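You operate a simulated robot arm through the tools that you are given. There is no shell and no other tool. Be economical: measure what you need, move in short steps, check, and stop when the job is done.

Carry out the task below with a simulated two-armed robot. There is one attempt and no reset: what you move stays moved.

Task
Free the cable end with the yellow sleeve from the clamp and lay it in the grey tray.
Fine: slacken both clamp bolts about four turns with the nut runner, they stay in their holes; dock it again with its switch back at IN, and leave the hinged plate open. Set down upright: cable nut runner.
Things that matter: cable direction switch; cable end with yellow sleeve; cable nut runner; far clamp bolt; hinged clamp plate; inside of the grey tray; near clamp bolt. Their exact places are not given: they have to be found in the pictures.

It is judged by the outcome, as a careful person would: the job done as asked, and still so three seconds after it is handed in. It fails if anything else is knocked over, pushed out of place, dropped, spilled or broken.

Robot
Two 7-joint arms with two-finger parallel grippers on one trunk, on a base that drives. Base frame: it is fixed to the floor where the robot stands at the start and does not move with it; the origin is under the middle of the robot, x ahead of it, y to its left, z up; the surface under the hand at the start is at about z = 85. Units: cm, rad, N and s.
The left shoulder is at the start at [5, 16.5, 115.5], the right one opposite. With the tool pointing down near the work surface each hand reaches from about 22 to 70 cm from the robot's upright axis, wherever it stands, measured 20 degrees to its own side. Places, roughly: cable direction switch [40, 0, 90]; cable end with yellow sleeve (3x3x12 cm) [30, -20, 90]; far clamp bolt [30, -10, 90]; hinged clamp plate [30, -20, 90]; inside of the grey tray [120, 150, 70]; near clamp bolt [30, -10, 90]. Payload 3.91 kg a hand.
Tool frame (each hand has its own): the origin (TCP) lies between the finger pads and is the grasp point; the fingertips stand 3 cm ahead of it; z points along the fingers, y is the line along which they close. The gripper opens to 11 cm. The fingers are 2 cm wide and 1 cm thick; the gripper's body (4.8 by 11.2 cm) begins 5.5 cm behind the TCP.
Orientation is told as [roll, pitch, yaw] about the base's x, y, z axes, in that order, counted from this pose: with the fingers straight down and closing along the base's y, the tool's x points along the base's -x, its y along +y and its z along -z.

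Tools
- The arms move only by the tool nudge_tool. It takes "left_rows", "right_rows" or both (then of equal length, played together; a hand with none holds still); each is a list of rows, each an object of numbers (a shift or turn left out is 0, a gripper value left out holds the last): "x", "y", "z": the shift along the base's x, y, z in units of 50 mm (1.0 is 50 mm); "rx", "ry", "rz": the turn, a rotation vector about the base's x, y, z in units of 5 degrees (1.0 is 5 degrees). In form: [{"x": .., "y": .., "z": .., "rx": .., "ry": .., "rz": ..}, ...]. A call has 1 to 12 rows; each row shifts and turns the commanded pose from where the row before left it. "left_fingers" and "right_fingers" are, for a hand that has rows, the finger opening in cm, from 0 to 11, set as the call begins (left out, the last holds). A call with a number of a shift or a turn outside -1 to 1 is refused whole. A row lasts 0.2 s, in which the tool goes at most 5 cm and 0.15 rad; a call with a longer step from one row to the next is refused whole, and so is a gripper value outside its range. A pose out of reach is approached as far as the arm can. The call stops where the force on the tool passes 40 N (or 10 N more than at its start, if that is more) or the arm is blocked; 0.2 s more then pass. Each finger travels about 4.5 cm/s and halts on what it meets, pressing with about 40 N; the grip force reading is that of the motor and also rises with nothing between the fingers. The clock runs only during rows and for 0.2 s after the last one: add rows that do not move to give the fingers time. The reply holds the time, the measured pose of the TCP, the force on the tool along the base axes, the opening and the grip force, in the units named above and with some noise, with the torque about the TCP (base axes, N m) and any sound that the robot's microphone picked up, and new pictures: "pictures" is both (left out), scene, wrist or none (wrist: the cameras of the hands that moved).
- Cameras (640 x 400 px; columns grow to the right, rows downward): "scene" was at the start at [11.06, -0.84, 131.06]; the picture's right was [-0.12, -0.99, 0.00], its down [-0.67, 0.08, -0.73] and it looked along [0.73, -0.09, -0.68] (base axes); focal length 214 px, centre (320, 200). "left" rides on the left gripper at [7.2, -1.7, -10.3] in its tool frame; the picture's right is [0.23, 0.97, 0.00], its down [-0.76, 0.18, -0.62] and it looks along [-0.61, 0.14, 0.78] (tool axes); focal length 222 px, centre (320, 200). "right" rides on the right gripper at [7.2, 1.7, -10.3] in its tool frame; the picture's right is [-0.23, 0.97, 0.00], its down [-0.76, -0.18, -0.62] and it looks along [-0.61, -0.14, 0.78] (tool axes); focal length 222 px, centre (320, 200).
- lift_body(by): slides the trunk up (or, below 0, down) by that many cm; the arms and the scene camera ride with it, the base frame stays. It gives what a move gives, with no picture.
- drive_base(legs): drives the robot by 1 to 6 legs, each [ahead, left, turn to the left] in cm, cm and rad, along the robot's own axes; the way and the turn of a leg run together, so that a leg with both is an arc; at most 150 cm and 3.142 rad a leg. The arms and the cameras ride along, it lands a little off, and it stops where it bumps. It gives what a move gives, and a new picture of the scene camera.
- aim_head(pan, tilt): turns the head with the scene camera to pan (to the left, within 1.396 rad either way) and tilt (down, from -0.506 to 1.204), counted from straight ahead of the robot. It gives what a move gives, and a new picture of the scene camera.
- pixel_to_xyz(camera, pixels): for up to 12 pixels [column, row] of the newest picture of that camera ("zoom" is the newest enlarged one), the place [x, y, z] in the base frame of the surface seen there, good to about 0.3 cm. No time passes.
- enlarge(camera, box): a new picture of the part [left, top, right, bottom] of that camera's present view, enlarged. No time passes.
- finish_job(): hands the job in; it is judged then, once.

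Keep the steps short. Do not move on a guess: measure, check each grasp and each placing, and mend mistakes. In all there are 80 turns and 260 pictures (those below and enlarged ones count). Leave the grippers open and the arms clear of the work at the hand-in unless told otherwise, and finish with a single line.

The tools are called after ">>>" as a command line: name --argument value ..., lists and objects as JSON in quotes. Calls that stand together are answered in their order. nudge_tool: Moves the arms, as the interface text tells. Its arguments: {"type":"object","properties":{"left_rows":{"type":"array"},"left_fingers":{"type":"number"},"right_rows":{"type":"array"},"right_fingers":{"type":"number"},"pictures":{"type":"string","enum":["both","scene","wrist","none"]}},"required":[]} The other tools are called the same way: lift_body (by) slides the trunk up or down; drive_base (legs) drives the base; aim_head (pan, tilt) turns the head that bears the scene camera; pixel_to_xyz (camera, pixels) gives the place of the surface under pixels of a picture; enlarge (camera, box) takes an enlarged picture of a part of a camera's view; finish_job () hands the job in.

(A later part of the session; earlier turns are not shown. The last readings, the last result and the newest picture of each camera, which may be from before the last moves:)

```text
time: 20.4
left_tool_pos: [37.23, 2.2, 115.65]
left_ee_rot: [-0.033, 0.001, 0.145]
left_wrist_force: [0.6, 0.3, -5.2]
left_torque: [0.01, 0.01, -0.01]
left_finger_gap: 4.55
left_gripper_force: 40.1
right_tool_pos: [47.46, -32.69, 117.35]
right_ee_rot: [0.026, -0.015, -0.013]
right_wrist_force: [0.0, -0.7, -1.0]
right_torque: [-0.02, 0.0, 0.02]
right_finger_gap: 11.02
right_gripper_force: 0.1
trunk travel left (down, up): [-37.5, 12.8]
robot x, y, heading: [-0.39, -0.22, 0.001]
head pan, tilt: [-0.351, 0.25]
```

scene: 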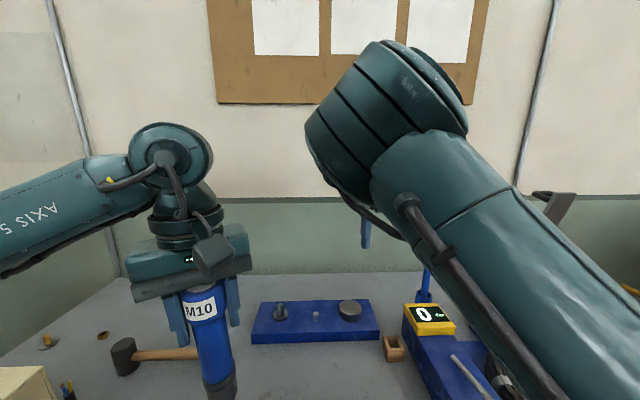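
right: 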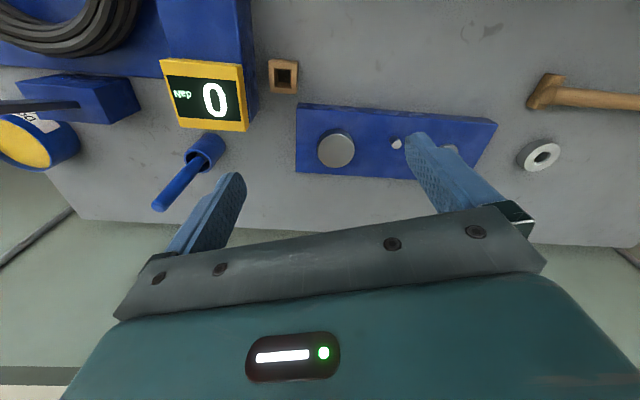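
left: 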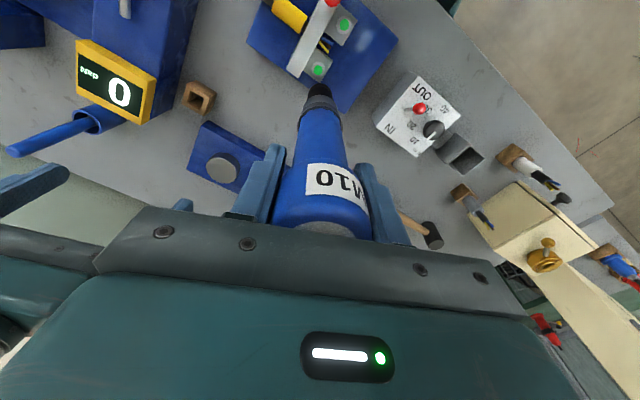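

I'll raise the left hand, and raise and move the right hand well to the right.

>>> nudge_tool --left_rows '[{"z": 0.5}, {"z": 0.5}, {}, {}, {}, {}, {}, {}]' --right_rows '[{}, {"z": 0.5}, {"y": -0.6, "z": 0.5}, {"y": -0.6, "z": 0.5}, {"y": -0.6}, {"y": -0.6}, {"y": -0.6}, {"y": -0.6}]' --pictures "scene"

```text
time: 22.2
left_tool_pos: [37.3, 2.12, 120.7]
left_ee_rot: [-0.029, 0.0, 0.146]
left_wrist_force: [-0.2, -0.2, -5.1]
left_torque: [0.0, -0.02, -0.03]
left_finger_gap: 4.52
left_gripper_force: 39.5
right_tool_pos: [47.59, -50.58, 124.86]
right_ee_rot: [0.026, -0.014, -0.011]
right_wrist_force: [0.3, 0.3, -0.1]
right_torque: [0.0, 0.02, 0.02]
right_finger_gap: 10.98
right_gripper_force: 0.1
trunk travel left (down, up): [-37.5, 12.8]
robot x, y, heading: [-0.04, -0.19, 0.002]
head pan, tilt: [-0.351, 0.25]
```

scene: 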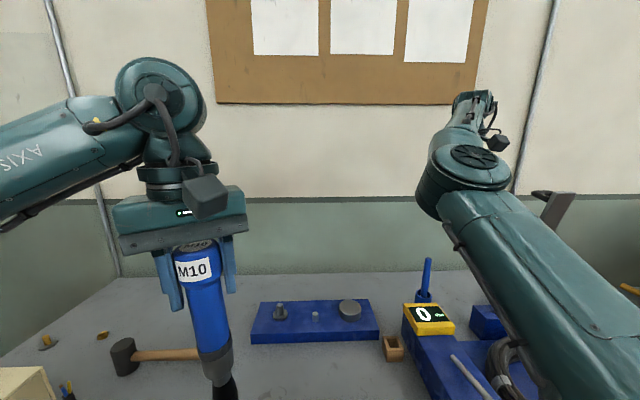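

The right arm is clear. I'll square up the left hand (roll and yaw) and move to hover over the far bolt.

>>> nudge_tool --left_rows '[{"rx": 0.17, "rz": -0.83}, {"rx": 0.17, "rz": -0.83}, {"x": -0.116, "y": -0.674}, {"x": -0.116, "y": -0.674}, {"x": -0.116, "y": -0.674}, {"x": -0.116, "y": -0.674}, {"x": -0.116, "y": -0.674}, {}]' --pictures "wrist"

>>> aim_head --pan -0.2 --tilt 0.7

```text
time: 24.0
left_tool_pos: [34.56, -14.71, 120.72]
left_ee_rot: [0.0, -0.003, 0.001]
left_wrist_force: [-0.5, 0.1, -5.9]
left_torque: [-0.05, -0.01, 0.01]
left_finger_gap: 4.54
left_gripper_force: 40.2
right_tool_pos: [47.58, -50.57, 124.79]
right_ee_rot: [0.027, -0.015, -0.014]
right_wrist_force: [-1.0, -0.5, -0.6]
right_torque: [0.0, 0.01, 0.01]
right_finger_gap: 10.98
right_gripper_force: 0.1
trunk travel left (down, up): [-37.5, 12.8]
robot x, y, heading: [-0.33, -0.12, 0.0]
head pan, tilt: [-0.351, 0.25]
```

left: 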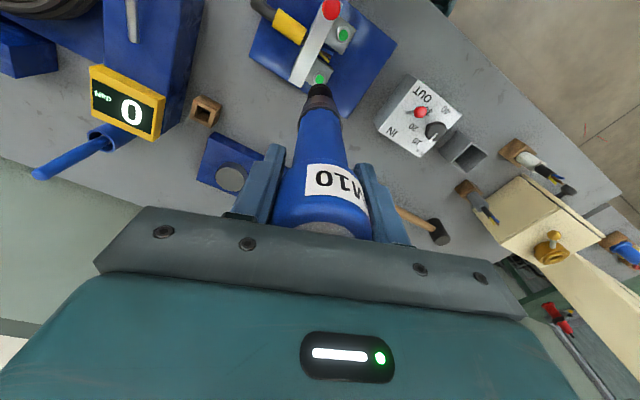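

```text
time: 24.9
left_tool_pos: [34.48, -14.74, 120.76]
left_ee_rot: [0.0, -0.004, 0.001]
left_wrist_force: [-0.6, 0.7, -5.1]
left_torque: [0.0, -0.02, -0.01]
left_finger_gap: 4.54
left_gripper_force: 39.7
right_tool_pos: [47.54, -50.45, 124.96]
right_ee_rot: [0.025, -0.017, -0.014]
right_wrist_force: [0.1, 0.1, -0.1]
right_torque: [0.02, 0.01, 0.02]
right_finger_gap: 11.01
right_gripper_force: 0.1
trunk travel left (down, up): [-37.5, 12.8]
robot x, y, heading: [-0.34, -0.37, 0.001]
head pan, tilt: [-0.201, 0.7]
```

scene: 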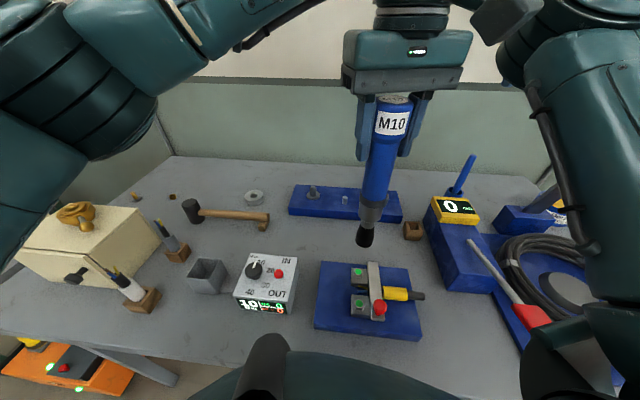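

I'll lower 7 cm to bring the tip to about 93.5, then compare tip and bolt.

>>> nudge_tool --left_rows '[{"z": -0.5}, {"z": -0.5}, {"z": -0.4}, {}]' --pictures "wrist"

>>> enlarge --camera "scene" --box '[320, 190, 420, 330]'

>>> enlarge --camera "left" --box '[270, 20, 370, 120]'

```text
time: 25.9
left_tool_pos: [34.39, -14.63, 113.66]
left_ee_rot: [0.0, -0.004, 0.003]
left_wrist_force: [-0.8, -0.3, -5.1]
left_torque: [-0.03, 0.02, 0.0]
left_finger_gap: 4.54
left_gripper_force: 39.8
right_tool_pos: [47.49, -50.52, 124.94]
right_ee_rot: [0.028, -0.016, -0.012]
right_wrist_force: [0.6, -0.4, 0.1]
right_torque: [0.01, -0.01, 0.0]
right_finger_gap: 11.02
right_gripper_force: 0.1
trunk travel left (down, up): [-37.5, 12.8]
robot x, y, heading: [0.34, -0.34, 0.001]
head pan, tilt: [-0.201, 0.7]
```

left: 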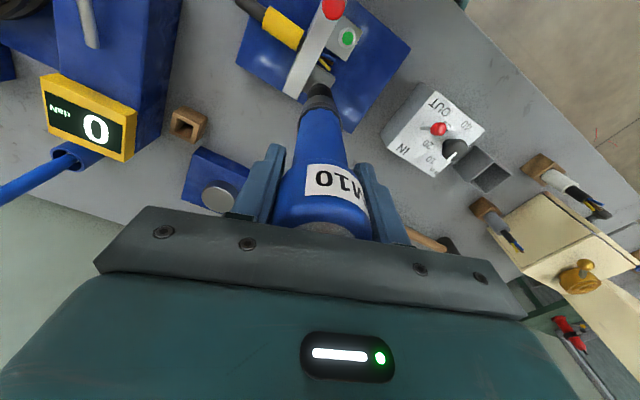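

```text
2.86 times, centred on (370, 260) of scene
```

zoom: 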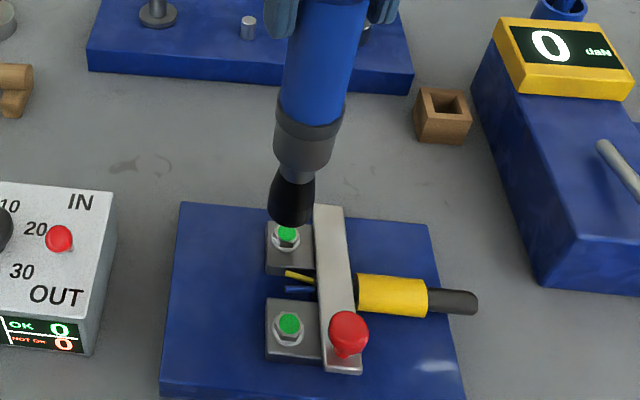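

```text
4.00 times, centred on (320, 70) of left
```

zoom: 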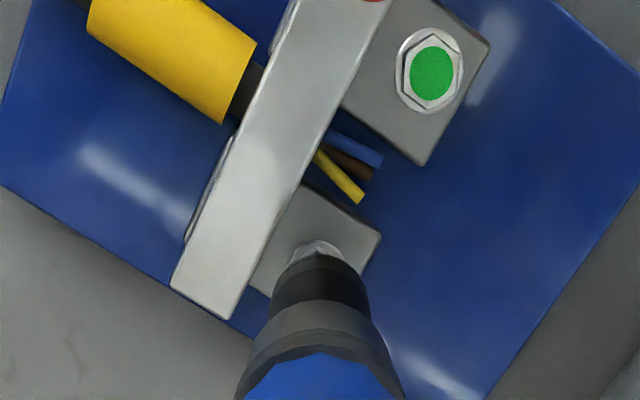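

>>> enlarge --camera "scene" --box '[350, 235, 400, 285]'

>>> pixel_to_xyz --camera "zoom" --pixels '[[100, 390], [320, 200]]'

```text
8.00 times, centred on (375, 260) of scene
```

zoom: 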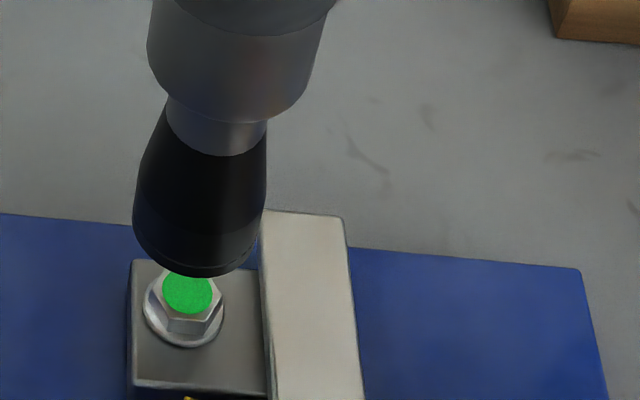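

```text
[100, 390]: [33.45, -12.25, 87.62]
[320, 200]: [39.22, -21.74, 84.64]
```

>>> pixel_to_xyz --camera "zoom" --pixels '[[195, 268], [140, 232], [255, 245], [200, 220], [143, 200], [262, 200], [187, 292], [150, 325], [220, 320], [180, 340], [205, 190]]'

```text
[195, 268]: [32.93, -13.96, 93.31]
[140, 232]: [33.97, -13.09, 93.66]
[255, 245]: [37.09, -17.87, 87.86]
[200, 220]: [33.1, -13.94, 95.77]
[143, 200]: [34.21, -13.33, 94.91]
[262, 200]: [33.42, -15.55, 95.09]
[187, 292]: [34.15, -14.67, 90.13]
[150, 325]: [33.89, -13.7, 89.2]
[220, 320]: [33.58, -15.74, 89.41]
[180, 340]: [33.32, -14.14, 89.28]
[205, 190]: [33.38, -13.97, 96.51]
```

The socket axis is about (34.15,-14.6) and the bolt centre about (34.2,-14.67), so they're aligned. I'll lower gently to contact.

>>> nudge_tool --left_rows '[{"z": -0.3}, {"z": -0.2}, {"z": -0.1}, {"z": -0.06}, {}]' --pictures "none"

>>> enlarge --camera "scene" --box '[350, 235, 400, 285]'

```text
time: 27.1
left_tool_pos: [34.52, -14.76, 110.39]
left_ee_rot: [0.0, -0.003, 0.002]
left_wrist_force: [-0.2, 0.2, -5.9]
left_torque: [-0.01, 0.02, -0.02]
left_finger_gap: 4.54
left_gripper_force: 40.1
right_tool_pos: [47.49, -50.6, 124.94]
right_ee_rot: [0.026, -0.016, -0.015]
right_wrist_force: [0.2, 0.3, 0.8]
right_torque: [-0.01, 0.02, -0.02]
right_finger_gap: 10.99
right_gripper_force: 0.1
trunk travel left (down, up): [-37.5, 12.8]
robot x, y, heading: [0.02, 0.07, 0.002]
head pan, tilt: [-0.201, 0.7]
```

```text
8.00 times, centred on (375, 260) of scene
```

zoom: 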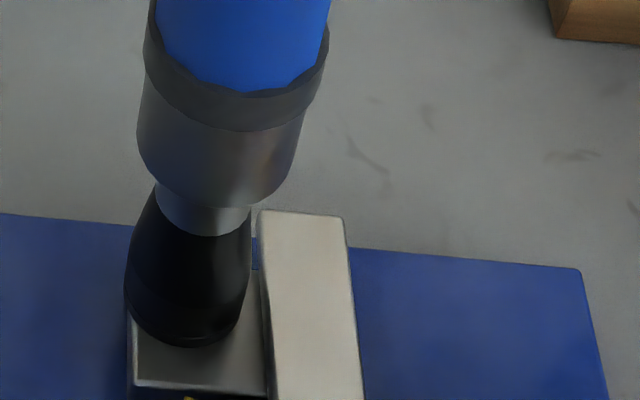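

Nearly seated, with no contact force yet. I'll continue down in 1.5 mm steps.

>>> nudge_tool --left_rows '[{"z": -0.03}, {"z": -0.03}, {"z": -0.03}, {}]' --pictures "none"

```text
time: 28.1
left_tool_pos: [34.39, -14.69, 110.2]
left_ee_rot: [-0.002, -0.004, -0.001]
left_wrist_force: [0.3, -0.2, 11.6]
left_torque: [0.15, 0.12, 0.0]
left_finger_gap: 4.52
left_gripper_force: 40.4
right_tool_pos: [47.4, -50.42, 125.0]
right_ee_rot: [0.026, -0.015, -0.014]
right_wrist_force: [0.1, 0.2, -0.1]
right_torque: [0.01, 0.01, 0.02]
right_finger_gap: 10.99
right_gripper_force: 0.0
trunk travel left (down, up): [-37.5, 12.8]
robot x, y, heading: [0.15, 0.04, 0.003]
head pan, tilt: [-0.201, 0.7]
```

Contact at TCP z=110.2, tip about 90.0, about 17 N. I'll press a bit more and listen.

>>> nudge_tool --left_rows '[{"z": -0.02}, {"z": -0.02}, {}, {}]' --pictures "none"

>>> enlarge --camera "scene" --box '[350, 235, 400, 285]'

```text
time: 29.1
left_tool_pos: [34.35, -14.63, 110.02]
left_ee_rot: [-0.006, -0.005, 0.0]
left_wrist_force: [0.9, 1.8, 29.6]
left_torque: [0.69, 0.0, -0.14]
left_finger_gap: 4.58
left_gripper_force: 40.1
right_tool_pos: [47.3, -50.45, 124.97]
right_ee_rot: [0.026, -0.018, -0.014]
right_wrist_force: [0.6, -1.6, 0.7]
right_torque: [-0.02, 0.01, 0.0]
right_finger_gap: 10.99
right_gripper_force: 0.1
trunk travel left (down, up): [-37.5, 12.8]
robot x, y, heading: [0.17, -0.38, 0.0]
head pan, tilt: [-0.201, 0.7]
```

```text
8.00 times, centred on (375, 260) of scene
```

zoom: 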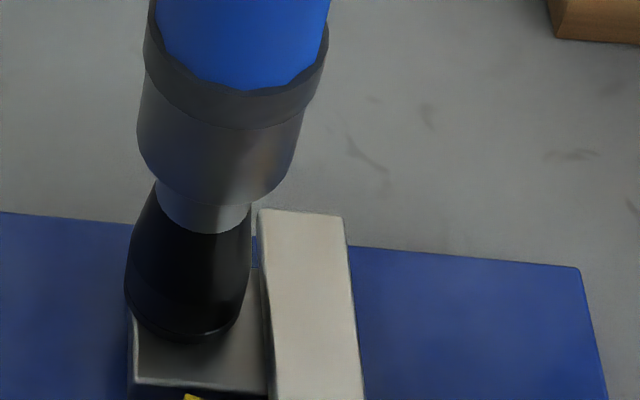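

The torque suggests contact on the near-left rim of the socket. I'll back up slightly and look with the wrist camera.

>>> nudge_tool --left_rows '[{"z": 0.06}, {"z": 0.04}, {}]' --pictures "wrist"

>>> enlarge --camera "left" --box '[290, 40, 350, 100]'

>>> enlarge --camera "scene" --box '[355, 245, 390, 285]'

```text
time: 29.9
left_tool_pos: [34.33, -14.78, 110.15]
left_ee_rot: [0.001, 0.0, 0.001]
left_wrist_force: [-0.2, -0.2, 5.9]
left_torque: [-0.31, 0.12, 0.02]
left_finger_gap: 4.54
left_gripper_force: 39.7
right_tool_pos: [47.47, -50.47, 124.93]
right_ee_rot: [0.026, -0.016, -0.013]
right_wrist_force: [0.3, 0.9, 0.0]
right_torque: [0.0, -0.01, 0.01]
right_finger_gap: 10.99
right_gripper_force: 0.2
trunk travel left (down, up): [-37.5, 12.8]
robot x, y, heading: [-0.27, -0.07, -0.005]
head pan, tilt: [-0.201, 0.7]
```

left: 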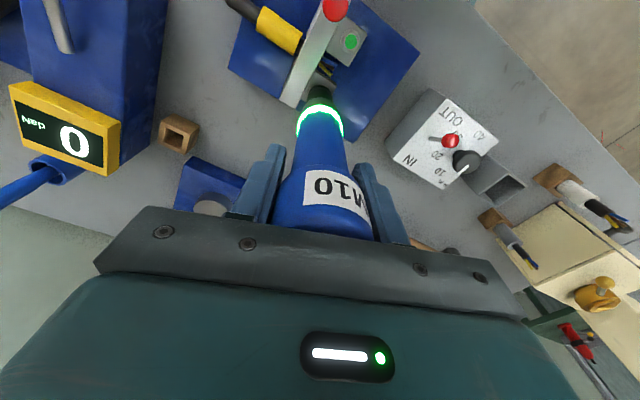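

```text
6.67 times, centred on (320, 70) of left
```

zoom: 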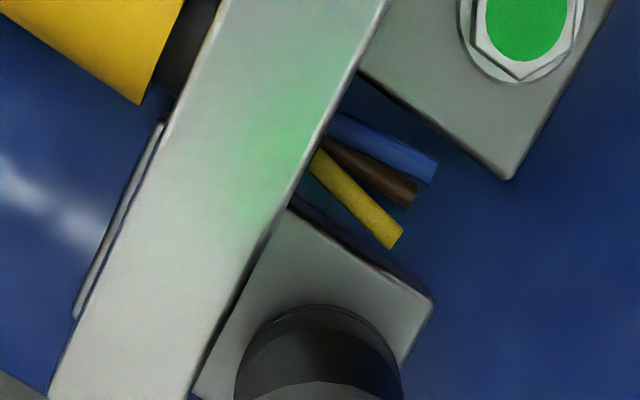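

```text
10.00 times, centred on (372, 265) of scene
```

zoom: 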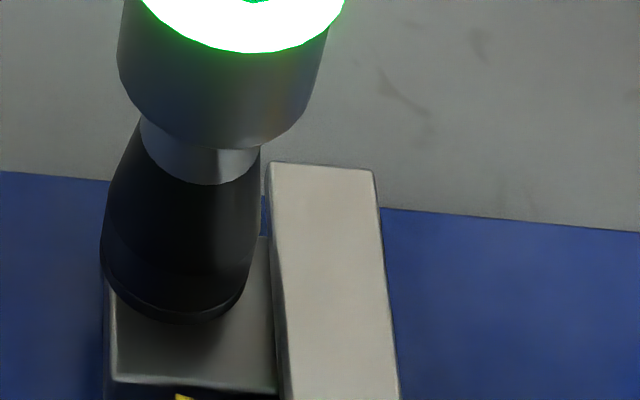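

A green ring lit on the runner. I'll check the display on the box.

>>> enlarge --camera "scene" --box '[225, 245, 305, 320]'

>>> nudge_tool --left_rows '[{}, {}]' --pictures "wrist"

```text
5.33 times, centred on (265, 282) of scene
```

zoom: 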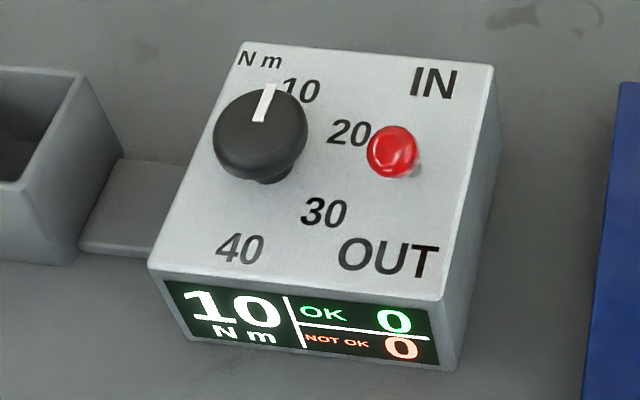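

```text
time: 30.5
left_tool_pos: [34.33, -14.6, 110.15]
left_ee_rot: [0.001, -0.004, -0.001]
left_wrist_force: [-1.0, -1.2, -3.4]
left_torque: [-0.16, 0.31, -0.02]
left_finger_gap: 4.54
left_gripper_force: 39.9
right_tool_pos: [47.47, -50.58, 124.95]
right_ee_rot: [0.026, -0.014, -0.014]
right_wrist_force: [1.3, -0.7, -0.2]
right_torque: [-0.01, -0.02, 0.0]
right_finger_gap: 10.99
right_gripper_force: 0.1
trunk travel left (down, up): [-37.5, 12.8]
robot x, y, heading: [0.02, 0.12, 0.002]
head pan, tilt: [-0.201, 0.7]
```

left: 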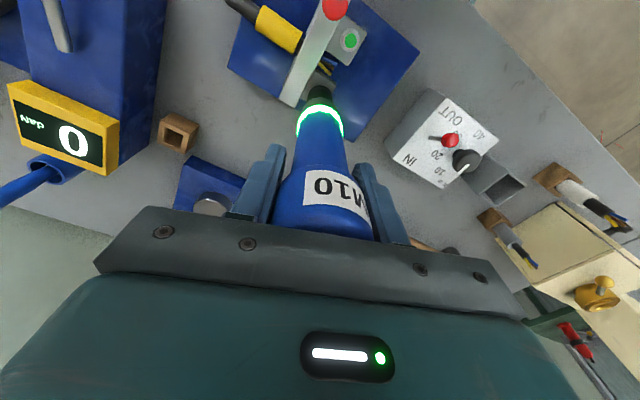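

Force is nearly gone. I'll lift 4 cm and inspect the bolt.

>>> nudge_tool --left_rows '[{"z": 0.3}, {"z": 0.5}, {}]' --pictures "none"

>>> enlarge --camera "scene" --box '[345, 240, 405, 310]'

```text
time: 31.3
left_tool_pos: [34.41, -14.65, 114.2]
left_ee_rot: [-0.001, -0.001, 0.0]
left_wrist_force: [0.4, 0.5, -4.6]
left_torque: [0.02, 0.01, -0.01]
left_finger_gap: 4.53
left_gripper_force: 40.1
right_tool_pos: [47.52, -50.51, 124.96]
right_ee_rot: [0.026, -0.015, -0.014]
right_wrist_force: [-0.9, 0.3, -0.9]
right_torque: [0.0, 0.01, -0.02]
right_finger_gap: 11.03
right_gripper_force: 0.0
trunk travel left (down, up): [-37.5, 12.8]
robot x, y, heading: [-0.06, 0.05, -0.004]
head pan, tilt: [-0.201, 0.7]
```

```text
5.71 times, centred on (375, 275) of scene
```

zoom: 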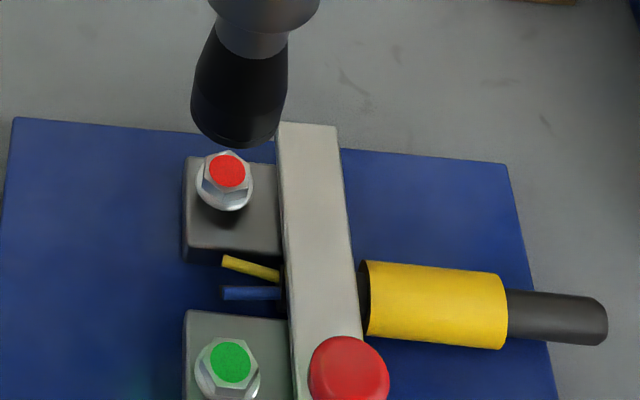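

The cap turned from green to red and the head stands higher. I'll measure how far it rose.

>>> pixel_to_xyz --camera "zoom" --pixels '[[227, 170], [231, 362], [225, 205], [227, 178]]'

```text
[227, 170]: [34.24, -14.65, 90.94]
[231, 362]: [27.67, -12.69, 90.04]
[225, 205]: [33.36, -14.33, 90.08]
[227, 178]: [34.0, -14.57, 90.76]
```

It rose 0.6–0.8 cm, about four turns or a little more. Next is the near bolt at about (28.0,-12.6). I'll move above it and check alignment.

>>> nudge_tool --left_rows '[{"z": 0.3}, {"x": -0.32, "y": 0.1}, {"x": -0.32, "y": 0.1}, {"x": -0.32, "y": 0.1}, {"x": -0.32, "y": 0.1}, {"z": -0.4}, {}]' --pictures "scene"

>>> enlarge --camera "scene" --box '[335, 250, 395, 320]'

```text
time: 32.9
left_tool_pos: [27.82, -12.73, 113.74]
left_ee_rot: [0.001, -0.004, 0.0]
left_wrist_force: [-0.1, 0.2, -4.3]
left_torque: [0.01, -0.02, 0.01]
left_finger_gap: 4.57
left_gripper_force: 40.2
right_tool_pos: [47.51, -50.54, 124.87]
right_ee_rot: [0.026, -0.016, -0.014]
right_wrist_force: [0.9, 0.5, 0.1]
right_torque: [0.01, 0.0, -0.01]
right_finger_gap: 10.98
right_gripper_force: 0.1
trunk travel left (down, up): [-37.5, 12.8]
robot x, y, heading: [-0.05, 0.24, -0.002]
head pan, tilt: [-0.201, 0.7]
```

scene: 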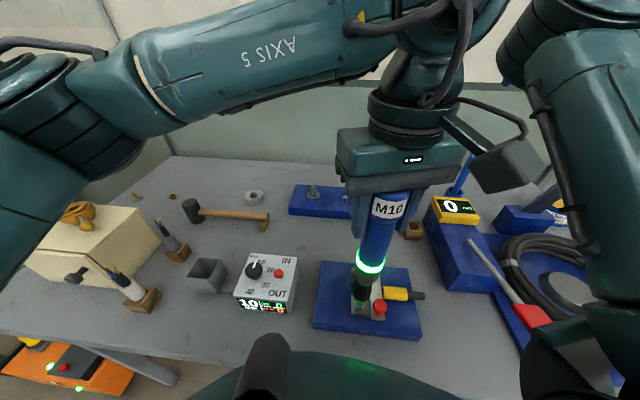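

```text
5.71 times, centred on (365, 285) of scene
```

zoom: 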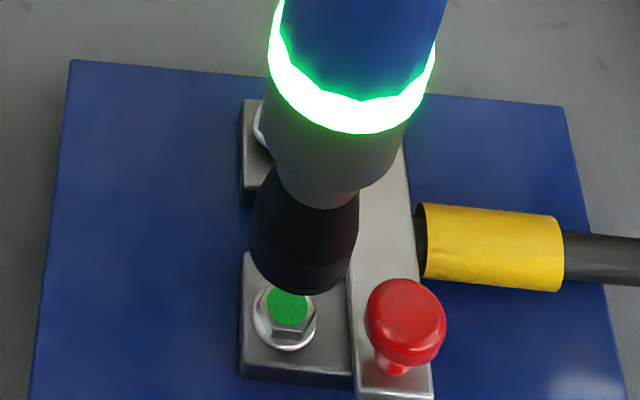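

>>> pixel_to_xyz --camera "zoom" --pixels '[[305, 285], [252, 255], [352, 262], [308, 230], [256, 225], [358, 225], [287, 306], [285, 348], [255, 325], [317, 325]]'

```text
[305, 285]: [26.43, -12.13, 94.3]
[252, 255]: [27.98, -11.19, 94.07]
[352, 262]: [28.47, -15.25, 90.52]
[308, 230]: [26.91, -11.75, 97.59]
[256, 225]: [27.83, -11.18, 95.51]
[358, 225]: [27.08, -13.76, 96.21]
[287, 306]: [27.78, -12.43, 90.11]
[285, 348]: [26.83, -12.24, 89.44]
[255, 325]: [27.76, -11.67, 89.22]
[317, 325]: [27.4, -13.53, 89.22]
```

Socket axis and bolt agree at about (27.75,-12.6). I'll lower to contact and then press as before.

>>> nudge_tool --left_rows '[{"z": -0.3}, {"z": -0.2}, {"z": -0.1}, {"z": -0.08}, {"z": -0.03}, {"z": -0.03}, {}]' --pictures "none"

>>> enlarge --camera "scene" --box '[335, 250, 395, 320]'

```text
time: 34.5
left_tool_pos: [28.01, -12.77, 110.06]
left_ee_rot: [0.0, -0.002, 0.0]
left_wrist_force: [-0.9, 0.1, -4.8]
left_torque: [0.01, -0.01, 0.01]
left_finger_gap: 4.54
left_gripper_force: 40.1
right_tool_pos: [47.55, -50.56, 125.02]
right_ee_rot: [0.027, -0.016, -0.013]
right_wrist_force: [-0.1, 0.2, 0.7]
right_torque: [-0.01, -0.02, 0.0]
right_finger_gap: 11.03
right_gripper_force: 0.0
trunk travel left (down, up): [-37.5, 12.8]
robot x, y, heading: [0.05, 0.35, 0.002]
head pan, tilt: [-0.201, 0.7]
```

```text
5.71 times, centred on (365, 285) of scene
```

zoom: 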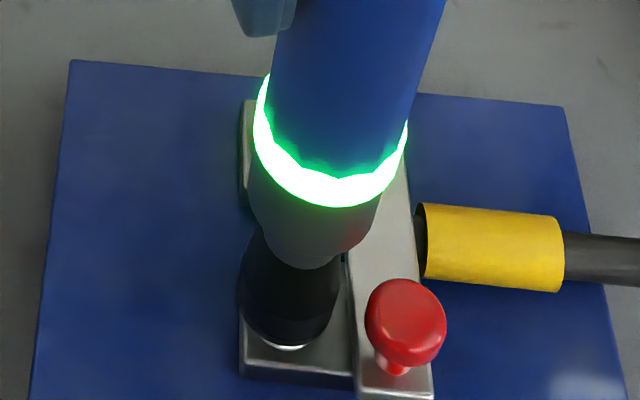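

No contact yet, and alignment looks right. I'll continue down slowly.

>>> nudge_tool --left_rows '[{"z": -0.03}, {"z": -0.03}, {"z": -0.02}, {}]' --pictures "none"

```text
time: 35.5
left_tool_pos: [27.98, -12.65, 109.59]
left_ee_rot: [0.0, -0.002, 0.001]
left_wrist_force: [-2.4, -1.0, -4.7]
left_torque: [-0.08, 0.42, -0.02]
left_finger_gap: 4.52
left_gripper_force: 39.6
right_tool_pos: [47.51, -50.64, 125.09]
right_ee_rot: [0.027, -0.015, -0.015]
right_wrist_force: [-1.0, -0.2, -0.1]
right_torque: [-0.01, 0.02, 0.0]
right_finger_gap: 11.02
right_gripper_force: 0.0
trunk travel left (down, up): [-37.5, 12.8]
robot x, y, heading: [-0.03, 0.08, 0.0]
head pan, tilt: [-0.201, 0.7]
```

There's light side contact, so the socket is sliding over the head. I'll shift 1 mm to -x and keep pressing.

>>> nudge_tool --left_rows '[{"x": -0.02}, {"z": -0.03}, {"z": -0.03}, {}]' --pictures "none"

>>> enlarge --camera "scene" --box '[335, 250, 395, 320]'

```text
time: 36.5
left_tool_pos: [28.02, -12.7, 109.63]
left_ee_rot: [-0.005, -0.008, 0.001]
left_wrist_force: [2.1, 1.2, 26.2]
left_torque: [0.27, -0.01, -0.05]
left_finger_gap: 4.54
left_gripper_force: 40.0
right_tool_pos: [47.44, -50.54, 125.0]
right_ee_rot: [0.027, -0.016, -0.015]
right_wrist_force: [-0.6, -1.1, -0.9]
right_torque: [0.04, 0.02, 0.01]
right_finger_gap: 10.99
right_gripper_force: 0.0
trunk travel left (down, up): [-37.5, 12.8]
robot x, y, heading: [0.28, -0.08, -0.001]
head pan, tilt: [-0.201, 0.7]
```

```text
5.71 times, centred on (365, 285) of scene
```

zoom: 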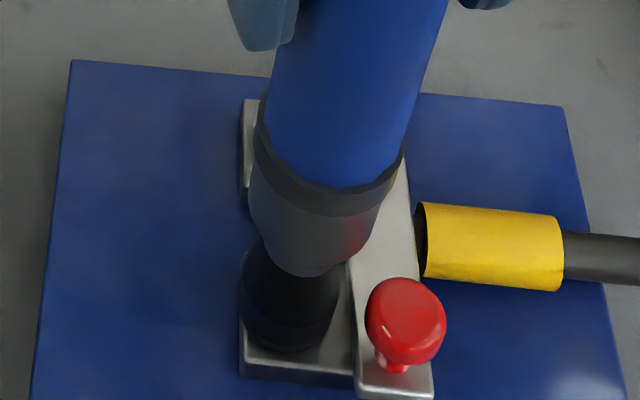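

The ring went off, so it is running, at about 31 N. I'll hold and watch for the green ring.

>>> nudge_tool --left_rows '[{"z": 0.02}, {"z": 0.02}]' --pictures "wrist"

```text
time: 37.1
left_tool_pos: [27.79, -12.6, 109.7]
left_ee_rot: [-0.004, -0.005, 0.0]
left_wrist_force: [2.0, 1.2, 28.5]
left_torque: [0.18, -0.09, -0.17]
left_finger_gap: 4.54
left_gripper_force: 39.9
right_tool_pos: [47.44, -50.53, 125.09]
right_ee_rot: [0.026, -0.017, -0.015]
right_wrist_force: [0.6, -0.1, -0.3]
right_torque: [-0.01, 0.03, 0.01]
right_finger_gap: 11.01
right_gripper_force: 0.1
trunk travel left (down, up): [-37.5, 12.8]
robot x, y, heading: [0.07, 0.09, 0.002]
head pan, tilt: [-0.201, 0.7]
```

left: 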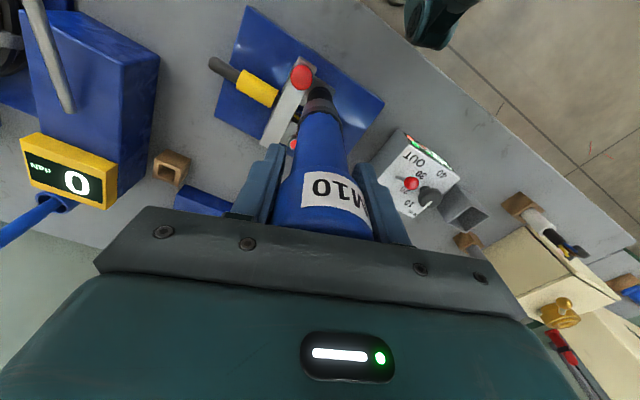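

>>> nudge_tool --left_rows '[{"z": 0.03}, {"z": 0.03}]' --pictures "wrist"

```text
time: 37.7
left_tool_pos: [27.92, -12.64, 109.87]
left_ee_rot: [0.0, -0.004, 0.0]
left_wrist_force: [1.7, -0.2, 23.8]
left_torque: [0.03, 0.02, -0.03]
left_finger_gap: 4.51
left_gripper_force: 40.5
right_tool_pos: [47.36, -50.55, 125.15]
right_ee_rot: [0.026, -0.018, -0.015]
right_wrist_force: [0.0, -0.1, -0.7]
right_torque: [0.01, -0.04, 0.04]
right_finger_gap: 11.0
right_gripper_force: 0.1
trunk travel left (down, up): [-37.5, 12.8]
robot x, y, heading: [-0.03, 0.22, -0.003]
head pan, tilt: [-0.201, 0.7]
```

left: 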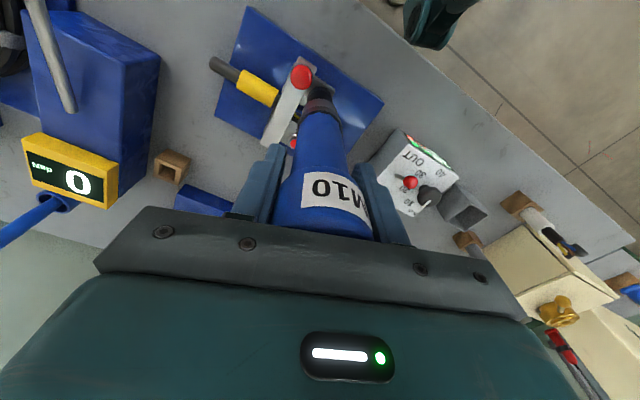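

The force stays up as I rise, so the bolt is coming up. I'll hold a little longer.

>>> nudge_tool --left_rows '[{"z": 0.02}, {"z": 0.02}]' --pictures "wrist"

>>> enlarge --camera "scene" --box '[335, 250, 395, 320]'

```text
time: 38.3
left_tool_pos: [27.98, -12.68, 109.96]
left_ee_rot: [0.001, -0.004, -0.002]
left_wrist_force: [0.9, -1.3, 14.2]
left_torque: [-0.21, 0.13, -0.04]
left_finger_gap: 4.52
left_gripper_force: 39.6
right_tool_pos: [47.39, -50.54, 124.96]
right_ee_rot: [0.026, -0.015, -0.014]
right_wrist_force: [0.7, -0.5, -0.4]
right_torque: [0.01, 0.02, 0.01]
right_finger_gap: 11.02
right_gripper_force: 0.1
trunk travel left (down, up): [-37.5, 12.8]
robot x, y, heading: [0.39, 0.24, -0.002]
head pan, tilt: [-0.201, 0.7]
```

left: 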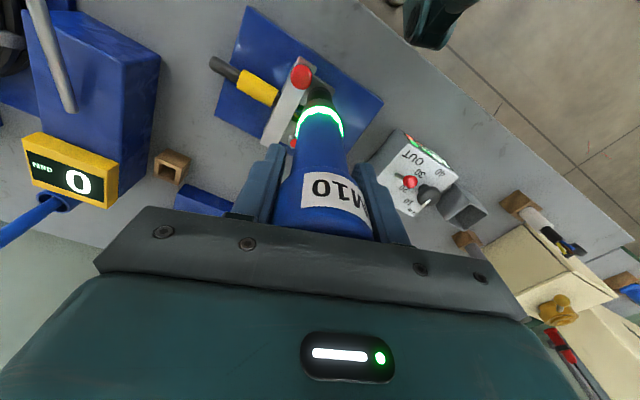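

```text
5.71 times, centred on (365, 285) of scene
```

zoom: 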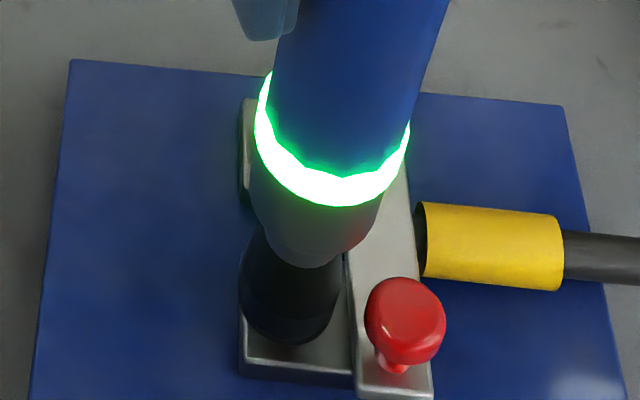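

The green ring is on. I'll lift straight up 9 cm and check both bolts.

>>> nudge_tool --left_rows '[{"z": 0.4}, {"z": 0.5}, {"z": 0.5}, {"z": 0.4}, {}]' --pictures "wrist"

>>> enlarge --camera "scene" --box '[335, 240, 405, 320]'

```text
time: 39.5
left_tool_pos: [27.87, -12.77, 119.07]
left_ee_rot: [0.002, -0.004, 0.001]
left_wrist_force: [0.1, 0.3, -4.2]
left_torque: [-0.03, 0.01, 0.01]
left_finger_gap: 4.53
left_gripper_force: 39.5
right_tool_pos: [47.61, -50.53, 124.93]
right_ee_rot: [0.026, -0.016, -0.014]
right_wrist_force: [0.3, 0.9, -0.2]
right_torque: [-0.02, -0.01, -0.01]
right_finger_gap: 11.0
right_gripper_force: 0.0
trunk travel left (down, up): [-37.5, 12.8]
robot x, y, heading: [0.09, 0.25, -0.002]
head pan, tilt: [-0.201, 0.7]
```

left: 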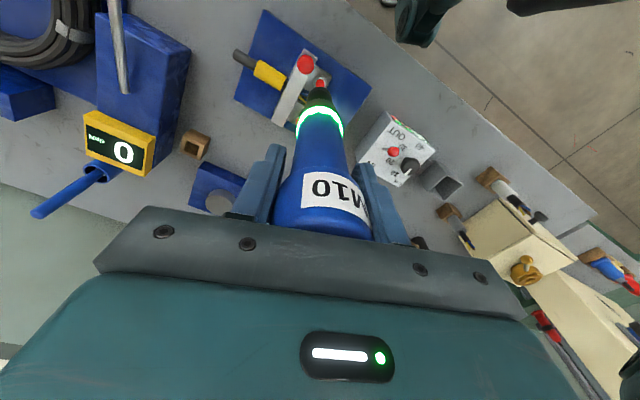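

```text
5.00 times, centred on (370, 280) of scene
```

zoom: 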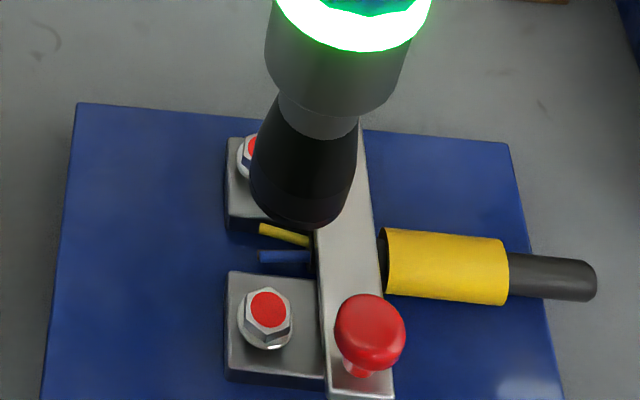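

Both caps are red, so both bolts are slackened. I'll carry the runner back above its dock at (41.4, 17.5).

>>> nudge_tool --left_rows '[{"z": 0.4}, {"x": 0.339, "y": 0.756}, {"x": 0.339, "y": 0.756}, {"x": 0.339, "y": 0.756}, {"x": 0.339, "y": 0.756}, {"x": 0.339, "y": 0.756}, {"x": 0.339, "y": 0.756}, {"x": 0.339, "y": 0.756}, {"x": 0.339, "y": 0.756}, {}]' --pictures "wrist"

>>> aim_head --pan 0.3 --tilt 0.8

>>> enlarge --camera "scene" --box '[250, 120, 370, 270]'

```text
time: 41.7
left_tool_pos: [41.58, 17.63, 121.14]
left_ee_rot: [0.0, -0.002, 0.001]
left_wrist_force: [0.7, 0.3, -4.8]
left_torque: [0.0, 0.01, -0.02]
left_finger_gap: 4.54
left_gripper_force: 40.2
right_tool_pos: [47.48, -50.47, 124.93]
right_ee_rot: [0.026, -0.015, -0.015]
right_wrist_force: [1.2, 0.1, -0.2]
right_torque: [0.01, 0.02, 0.01]
right_finger_gap: 11.0
right_gripper_force: 0.1
trunk travel left (down, up): [-37.5, 12.8]
robot x, y, heading: [-0.15, -0.08, 0.001]
head pan, tilt: [-0.201, 0.7]
```

left: 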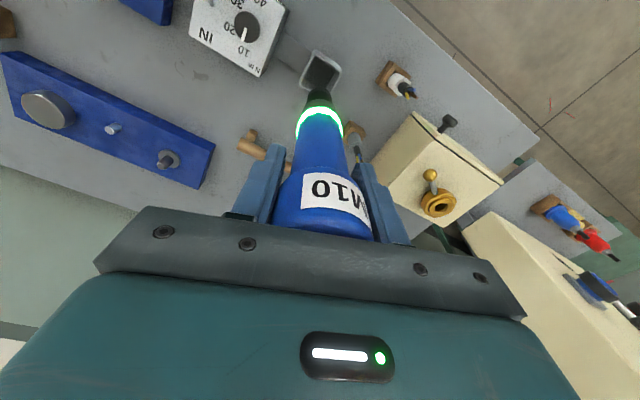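

```text
time: 42.6
left_tool_pos: [41.54, 17.64, 121.21]
left_ee_rot: [0.0, -0.003, 0.0]
left_wrist_force: [-0.2, -0.1, -5.4]
left_torque: [0.03, 0.04, -0.01]
left_finger_gap: 4.53
left_gripper_force: 39.8
right_tool_pos: [47.58, -50.53, 124.89]
right_ee_rot: [0.026, -0.015, -0.014]
right_wrist_force: [-0.1, 0.2, -0.4]
right_torque: [-0.02, -0.01, -0.01]
right_finger_gap: 10.96
right_gripper_force: 0.1
trunk travel left (down, up): [-37.5, 12.8]
robot x, y, heading: [0.04, 0.11, -0.003]
head pan, tilt: [0.3, 0.799]
```

scene: 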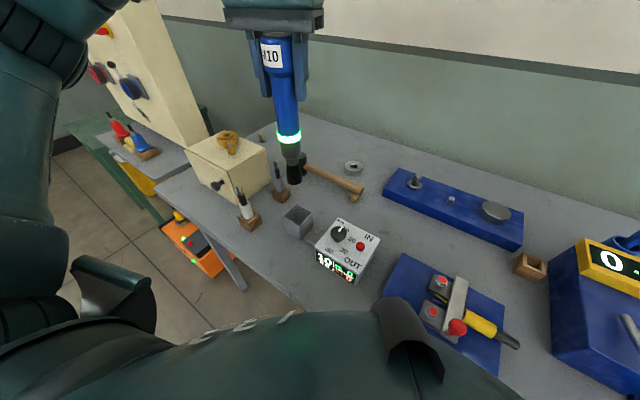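

```text
2.67 times, centred on (310, 195) of scene
```

zoom: 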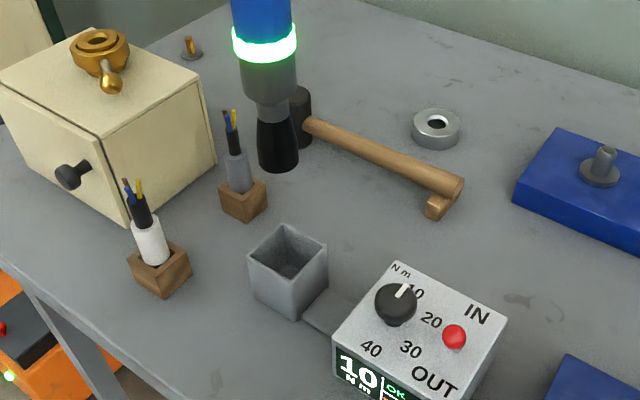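

>>> pixel_to_xyz --camera "zoom" --pixels '[[249, 261], [287, 226], [326, 245], [289, 283], [278, 165], [262, 155], [297, 155], [278, 130]]'

```text
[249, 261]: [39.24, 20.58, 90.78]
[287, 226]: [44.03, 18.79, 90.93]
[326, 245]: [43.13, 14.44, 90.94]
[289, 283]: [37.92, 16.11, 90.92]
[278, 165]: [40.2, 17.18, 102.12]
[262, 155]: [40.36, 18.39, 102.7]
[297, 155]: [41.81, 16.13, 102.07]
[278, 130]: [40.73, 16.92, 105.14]
```

Dock centre is (41.1, 17.5) and the tip is on it within a few mm. I'll shift slightly and lower most of the way.

>>> nudge_tool --left_rows '[{"x": -0.03, "y": -0.03}, {"z": -0.5}, {"z": -0.5}, {"z": -0.5}, {"z": -0.5}, {"z": -0.5}, {"z": -0.3}, {"z": -0.1}, {}]' --pictures "wrist"

>>> enlarge --camera "scene" --box '[250, 120, 370, 270]'

```text
time: 44.6
left_tool_pos: [41.49, 17.37, 106.5]
left_ee_rot: [-0.003, -0.003, 0.003]
left_wrist_force: [0.2, 0.0, -4.7]
left_torque: [-0.03, 0.02, 0.01]
left_finger_gap: 4.51
left_gripper_force: 40.0
right_tool_pos: [47.58, -50.52, 124.91]
right_ee_rot: [0.025, -0.013, -0.014]
right_wrist_force: [-0.1, -0.5, -0.3]
right_torque: [0.03, 0.01, -0.01]
right_finger_gap: 10.97
right_gripper_force: 0.0
trunk travel left (down, up): [-37.5, 12.8]
robot x, y, heading: [-0.12, 0.06, -0.002]
head pan, tilt: [0.3, 0.799]
```

left: 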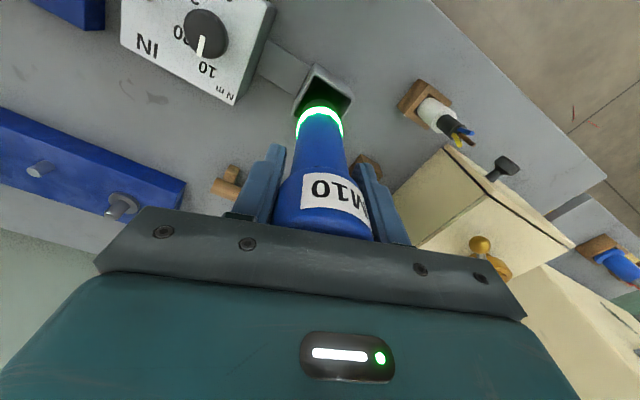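

```text
2.67 times, centred on (310, 195) of scene
```

zoom: 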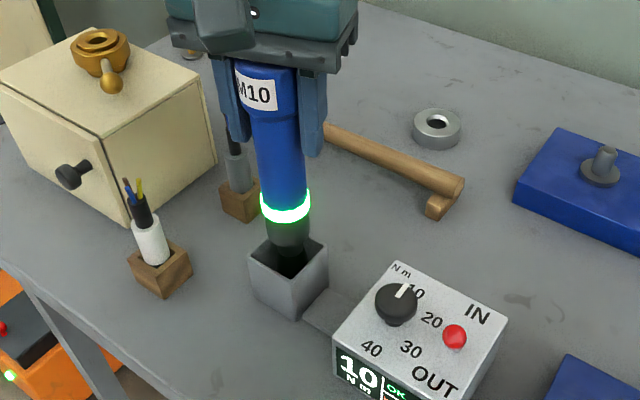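

It's going into the dock cleanly. I'll lower to floor contact in small steps.

>>> nudge_tool --left_rows '[{"z": -0.05}, {"z": -0.05}, {"z": -0.04}, {"z": -0.03}, {}]' --pictures "none"

```text
time: 45.8
left_tool_pos: [41.29, 17.42, 105.64]
left_ee_rot: [-0.001, -0.005, -0.001]
left_wrist_force: [-0.4, -1.0, -4.9]
left_torque: [0.02, 0.0, 0.0]
left_finger_gap: 4.49
left_gripper_force: 39.9
right_tool_pos: [47.44, -50.56, 125.01]
right_ee_rot: [0.027, -0.019, -0.013]
right_wrist_force: [-0.3, 1.0, -0.4]
right_torque: [0.0, 0.01, 0.0]
right_finger_gap: 11.01
right_gripper_force: 0.0
trunk travel left (down, up): [-37.5, 12.8]
robot x, y, heading: [-0.03, -0.23, 0.0]
head pan, tilt: [0.3, 0.799]
```

>>> nudge_tool --left_rows '[{"z": -0.03}, {"z": -0.03}, {"z": -0.03}, {}]' --pictures "none"

```text
time: 46.8
left_tool_pos: [41.42, 17.47, 105.36]
left_ee_rot: [0.0, -0.003, 0.0]
left_wrist_force: [-0.1, 1.2, 0.4]
left_torque: [0.16, 0.05, -0.05]
left_finger_gap: 4.51
left_gripper_force: 40.3
right_tool_pos: [47.51, -50.47, 124.97]
right_ee_rot: [0.026, -0.016, -0.014]
right_wrist_force: [-0.1, -0.2, 0.7]
right_torque: [0.0, 0.01, 0.01]
right_finger_gap: 11.02
right_gripper_force: 0.1
trunk travel left (down, up): [-37.5, 12.8]
robot x, y, heading: [0.15, -0.0, -0.001]
head pan, tilt: [0.3, 0.799]
```

It's resting on the dock floor (weight is off the hand). I'll open the fingers and rise.

>>> nudge_tool --left_rows '[{}, {}, {}, {}]' --left_fingers 9 --pictures "none"

>>> nudge_tool --left_rows '[{"z": 0.4}, {"z": 0.8}, {"z": 0.8}, {"z": 0.6}]' --pictures "both"

>>> enlarge --camera "scene" --box '[250, 120, 390, 290]'

```text
time: 47.8
left_tool_pos: [41.36, 17.25, 105.29]
left_ee_rot: [0.0, -0.005, -0.001]
left_wrist_force: [0.7, -0.1, -0.4]
left_torque: [0.02, 0.01, -0.01]
left_finger_gap: 9.0
left_gripper_force: 0.0
right_tool_pos: [47.49, -50.6, 124.93]
right_ee_rot: [0.029, -0.015, -0.014]
right_wrist_force: [0.3, -0.8, -0.7]
right_torque: [0.01, -0.02, 0.0]
right_finger_gap: 11.01
right_gripper_force: 0.2
trunk travel left (down, up): [-37.5, 12.8]
robot x, y, heading: [-0.14, 0.47, -0.002]
head pan, tilt: [0.3, 0.799]
```

```text
time: 48.8
left_tool_pos: [41.22, 17.35, 118.36]
left_ee_rot: [0.001, -0.003, 0.001]
left_wrist_force: [0.2, -0.8, -0.5]
left_torque: [0.01, 0.0, 0.01]
left_finger_gap: 8.99
left_gripper_force: 0.0
right_tool_pos: [47.44, -50.56, 124.97]
right_ee_rot: [0.026, -0.016, -0.014]
right_wrist_force: [-0.8, 1.2, -0.3]
right_torque: [0.02, 0.0, 0.01]
right_finger_gap: 11.0
right_gripper_force: 0.0
trunk travel left (down, up): [-37.5, 12.8]
robot x, y, heading: [-0.09, 0.32, -0.001]
head pan, tilt: [0.3, 0.799]
```

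scene: 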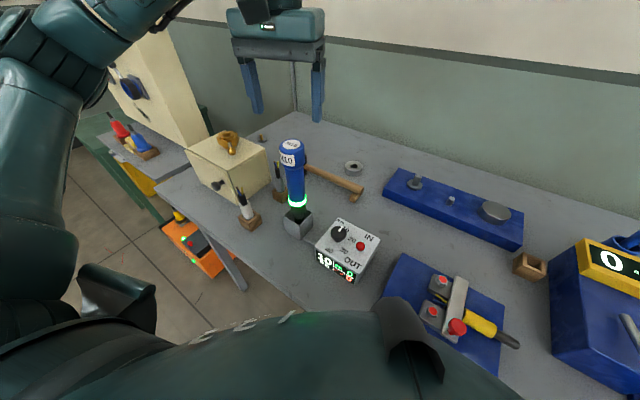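
left: 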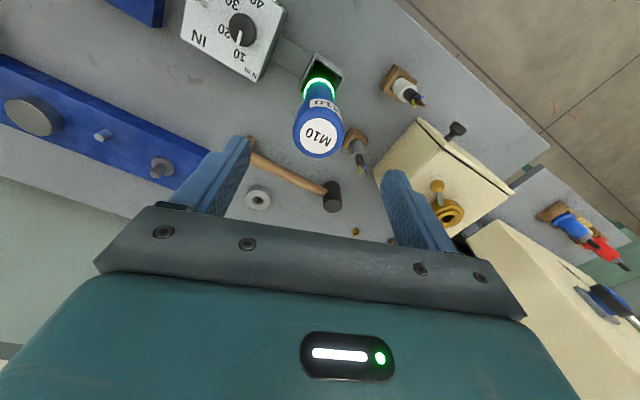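

```text
2.35 times, centred on (320, 205) of scene
```

zoom: 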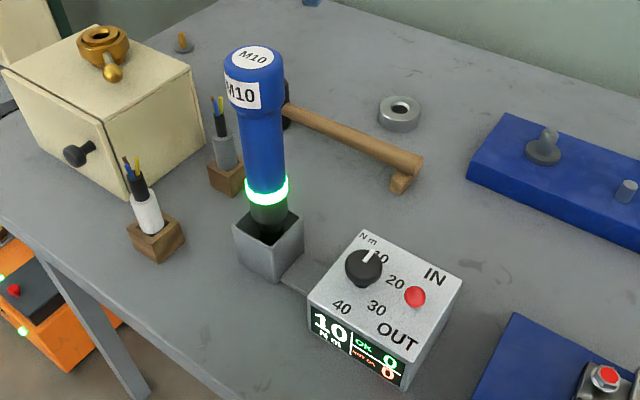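

The runner is docked upright. Now I'll close the left fingers and come down on the robot side of the lever knob (34.1, 1.6) to push it back to IN.

>>> nudge_tool --left_rows '[{"x": -0.49, "y": -0.755}, {"x": -0.49, "y": -0.755}, {"x": -0.49, "y": -0.755}, {"x": -0.49, "y": -0.755}, {"z": -0.7}, {"z": -0.8}, {"z": -0.8}, {"z": -0.8}, {"z": -0.8}, {}]' --left_fingers 0 --pictures "wrist"

```text
time: 51.0
left_tool_pos: [31.56, 2.23, 98.7]
left_ee_rot: [-0.002, -0.004, 0.001]
left_wrist_force: [-0.2, 0.4, 1.2]
left_torque: [-0.05, -0.01, 0.0]
left_finger_gap: 0.0
left_gripper_force: 38.1
right_tool_pos: [47.53, -50.53, 124.84]
right_ee_rot: [0.027, -0.017, -0.015]
right_wrist_force: [-0.4, -0.4, 0.2]
right_torque: [-0.01, 0.0, 0.01]
right_finger_gap: 11.01
right_gripper_force: 0.0
trunk travel left (down, up): [-37.5, 12.8]
robot x, y, heading: [-0.13, -0.01, 0.004]
head pan, tilt: [0.3, 0.799]
```

left: 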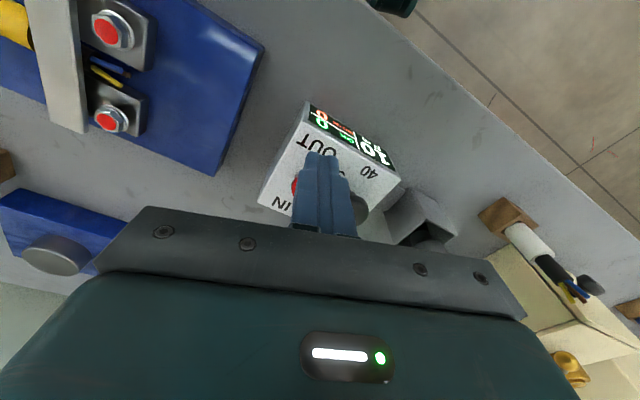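

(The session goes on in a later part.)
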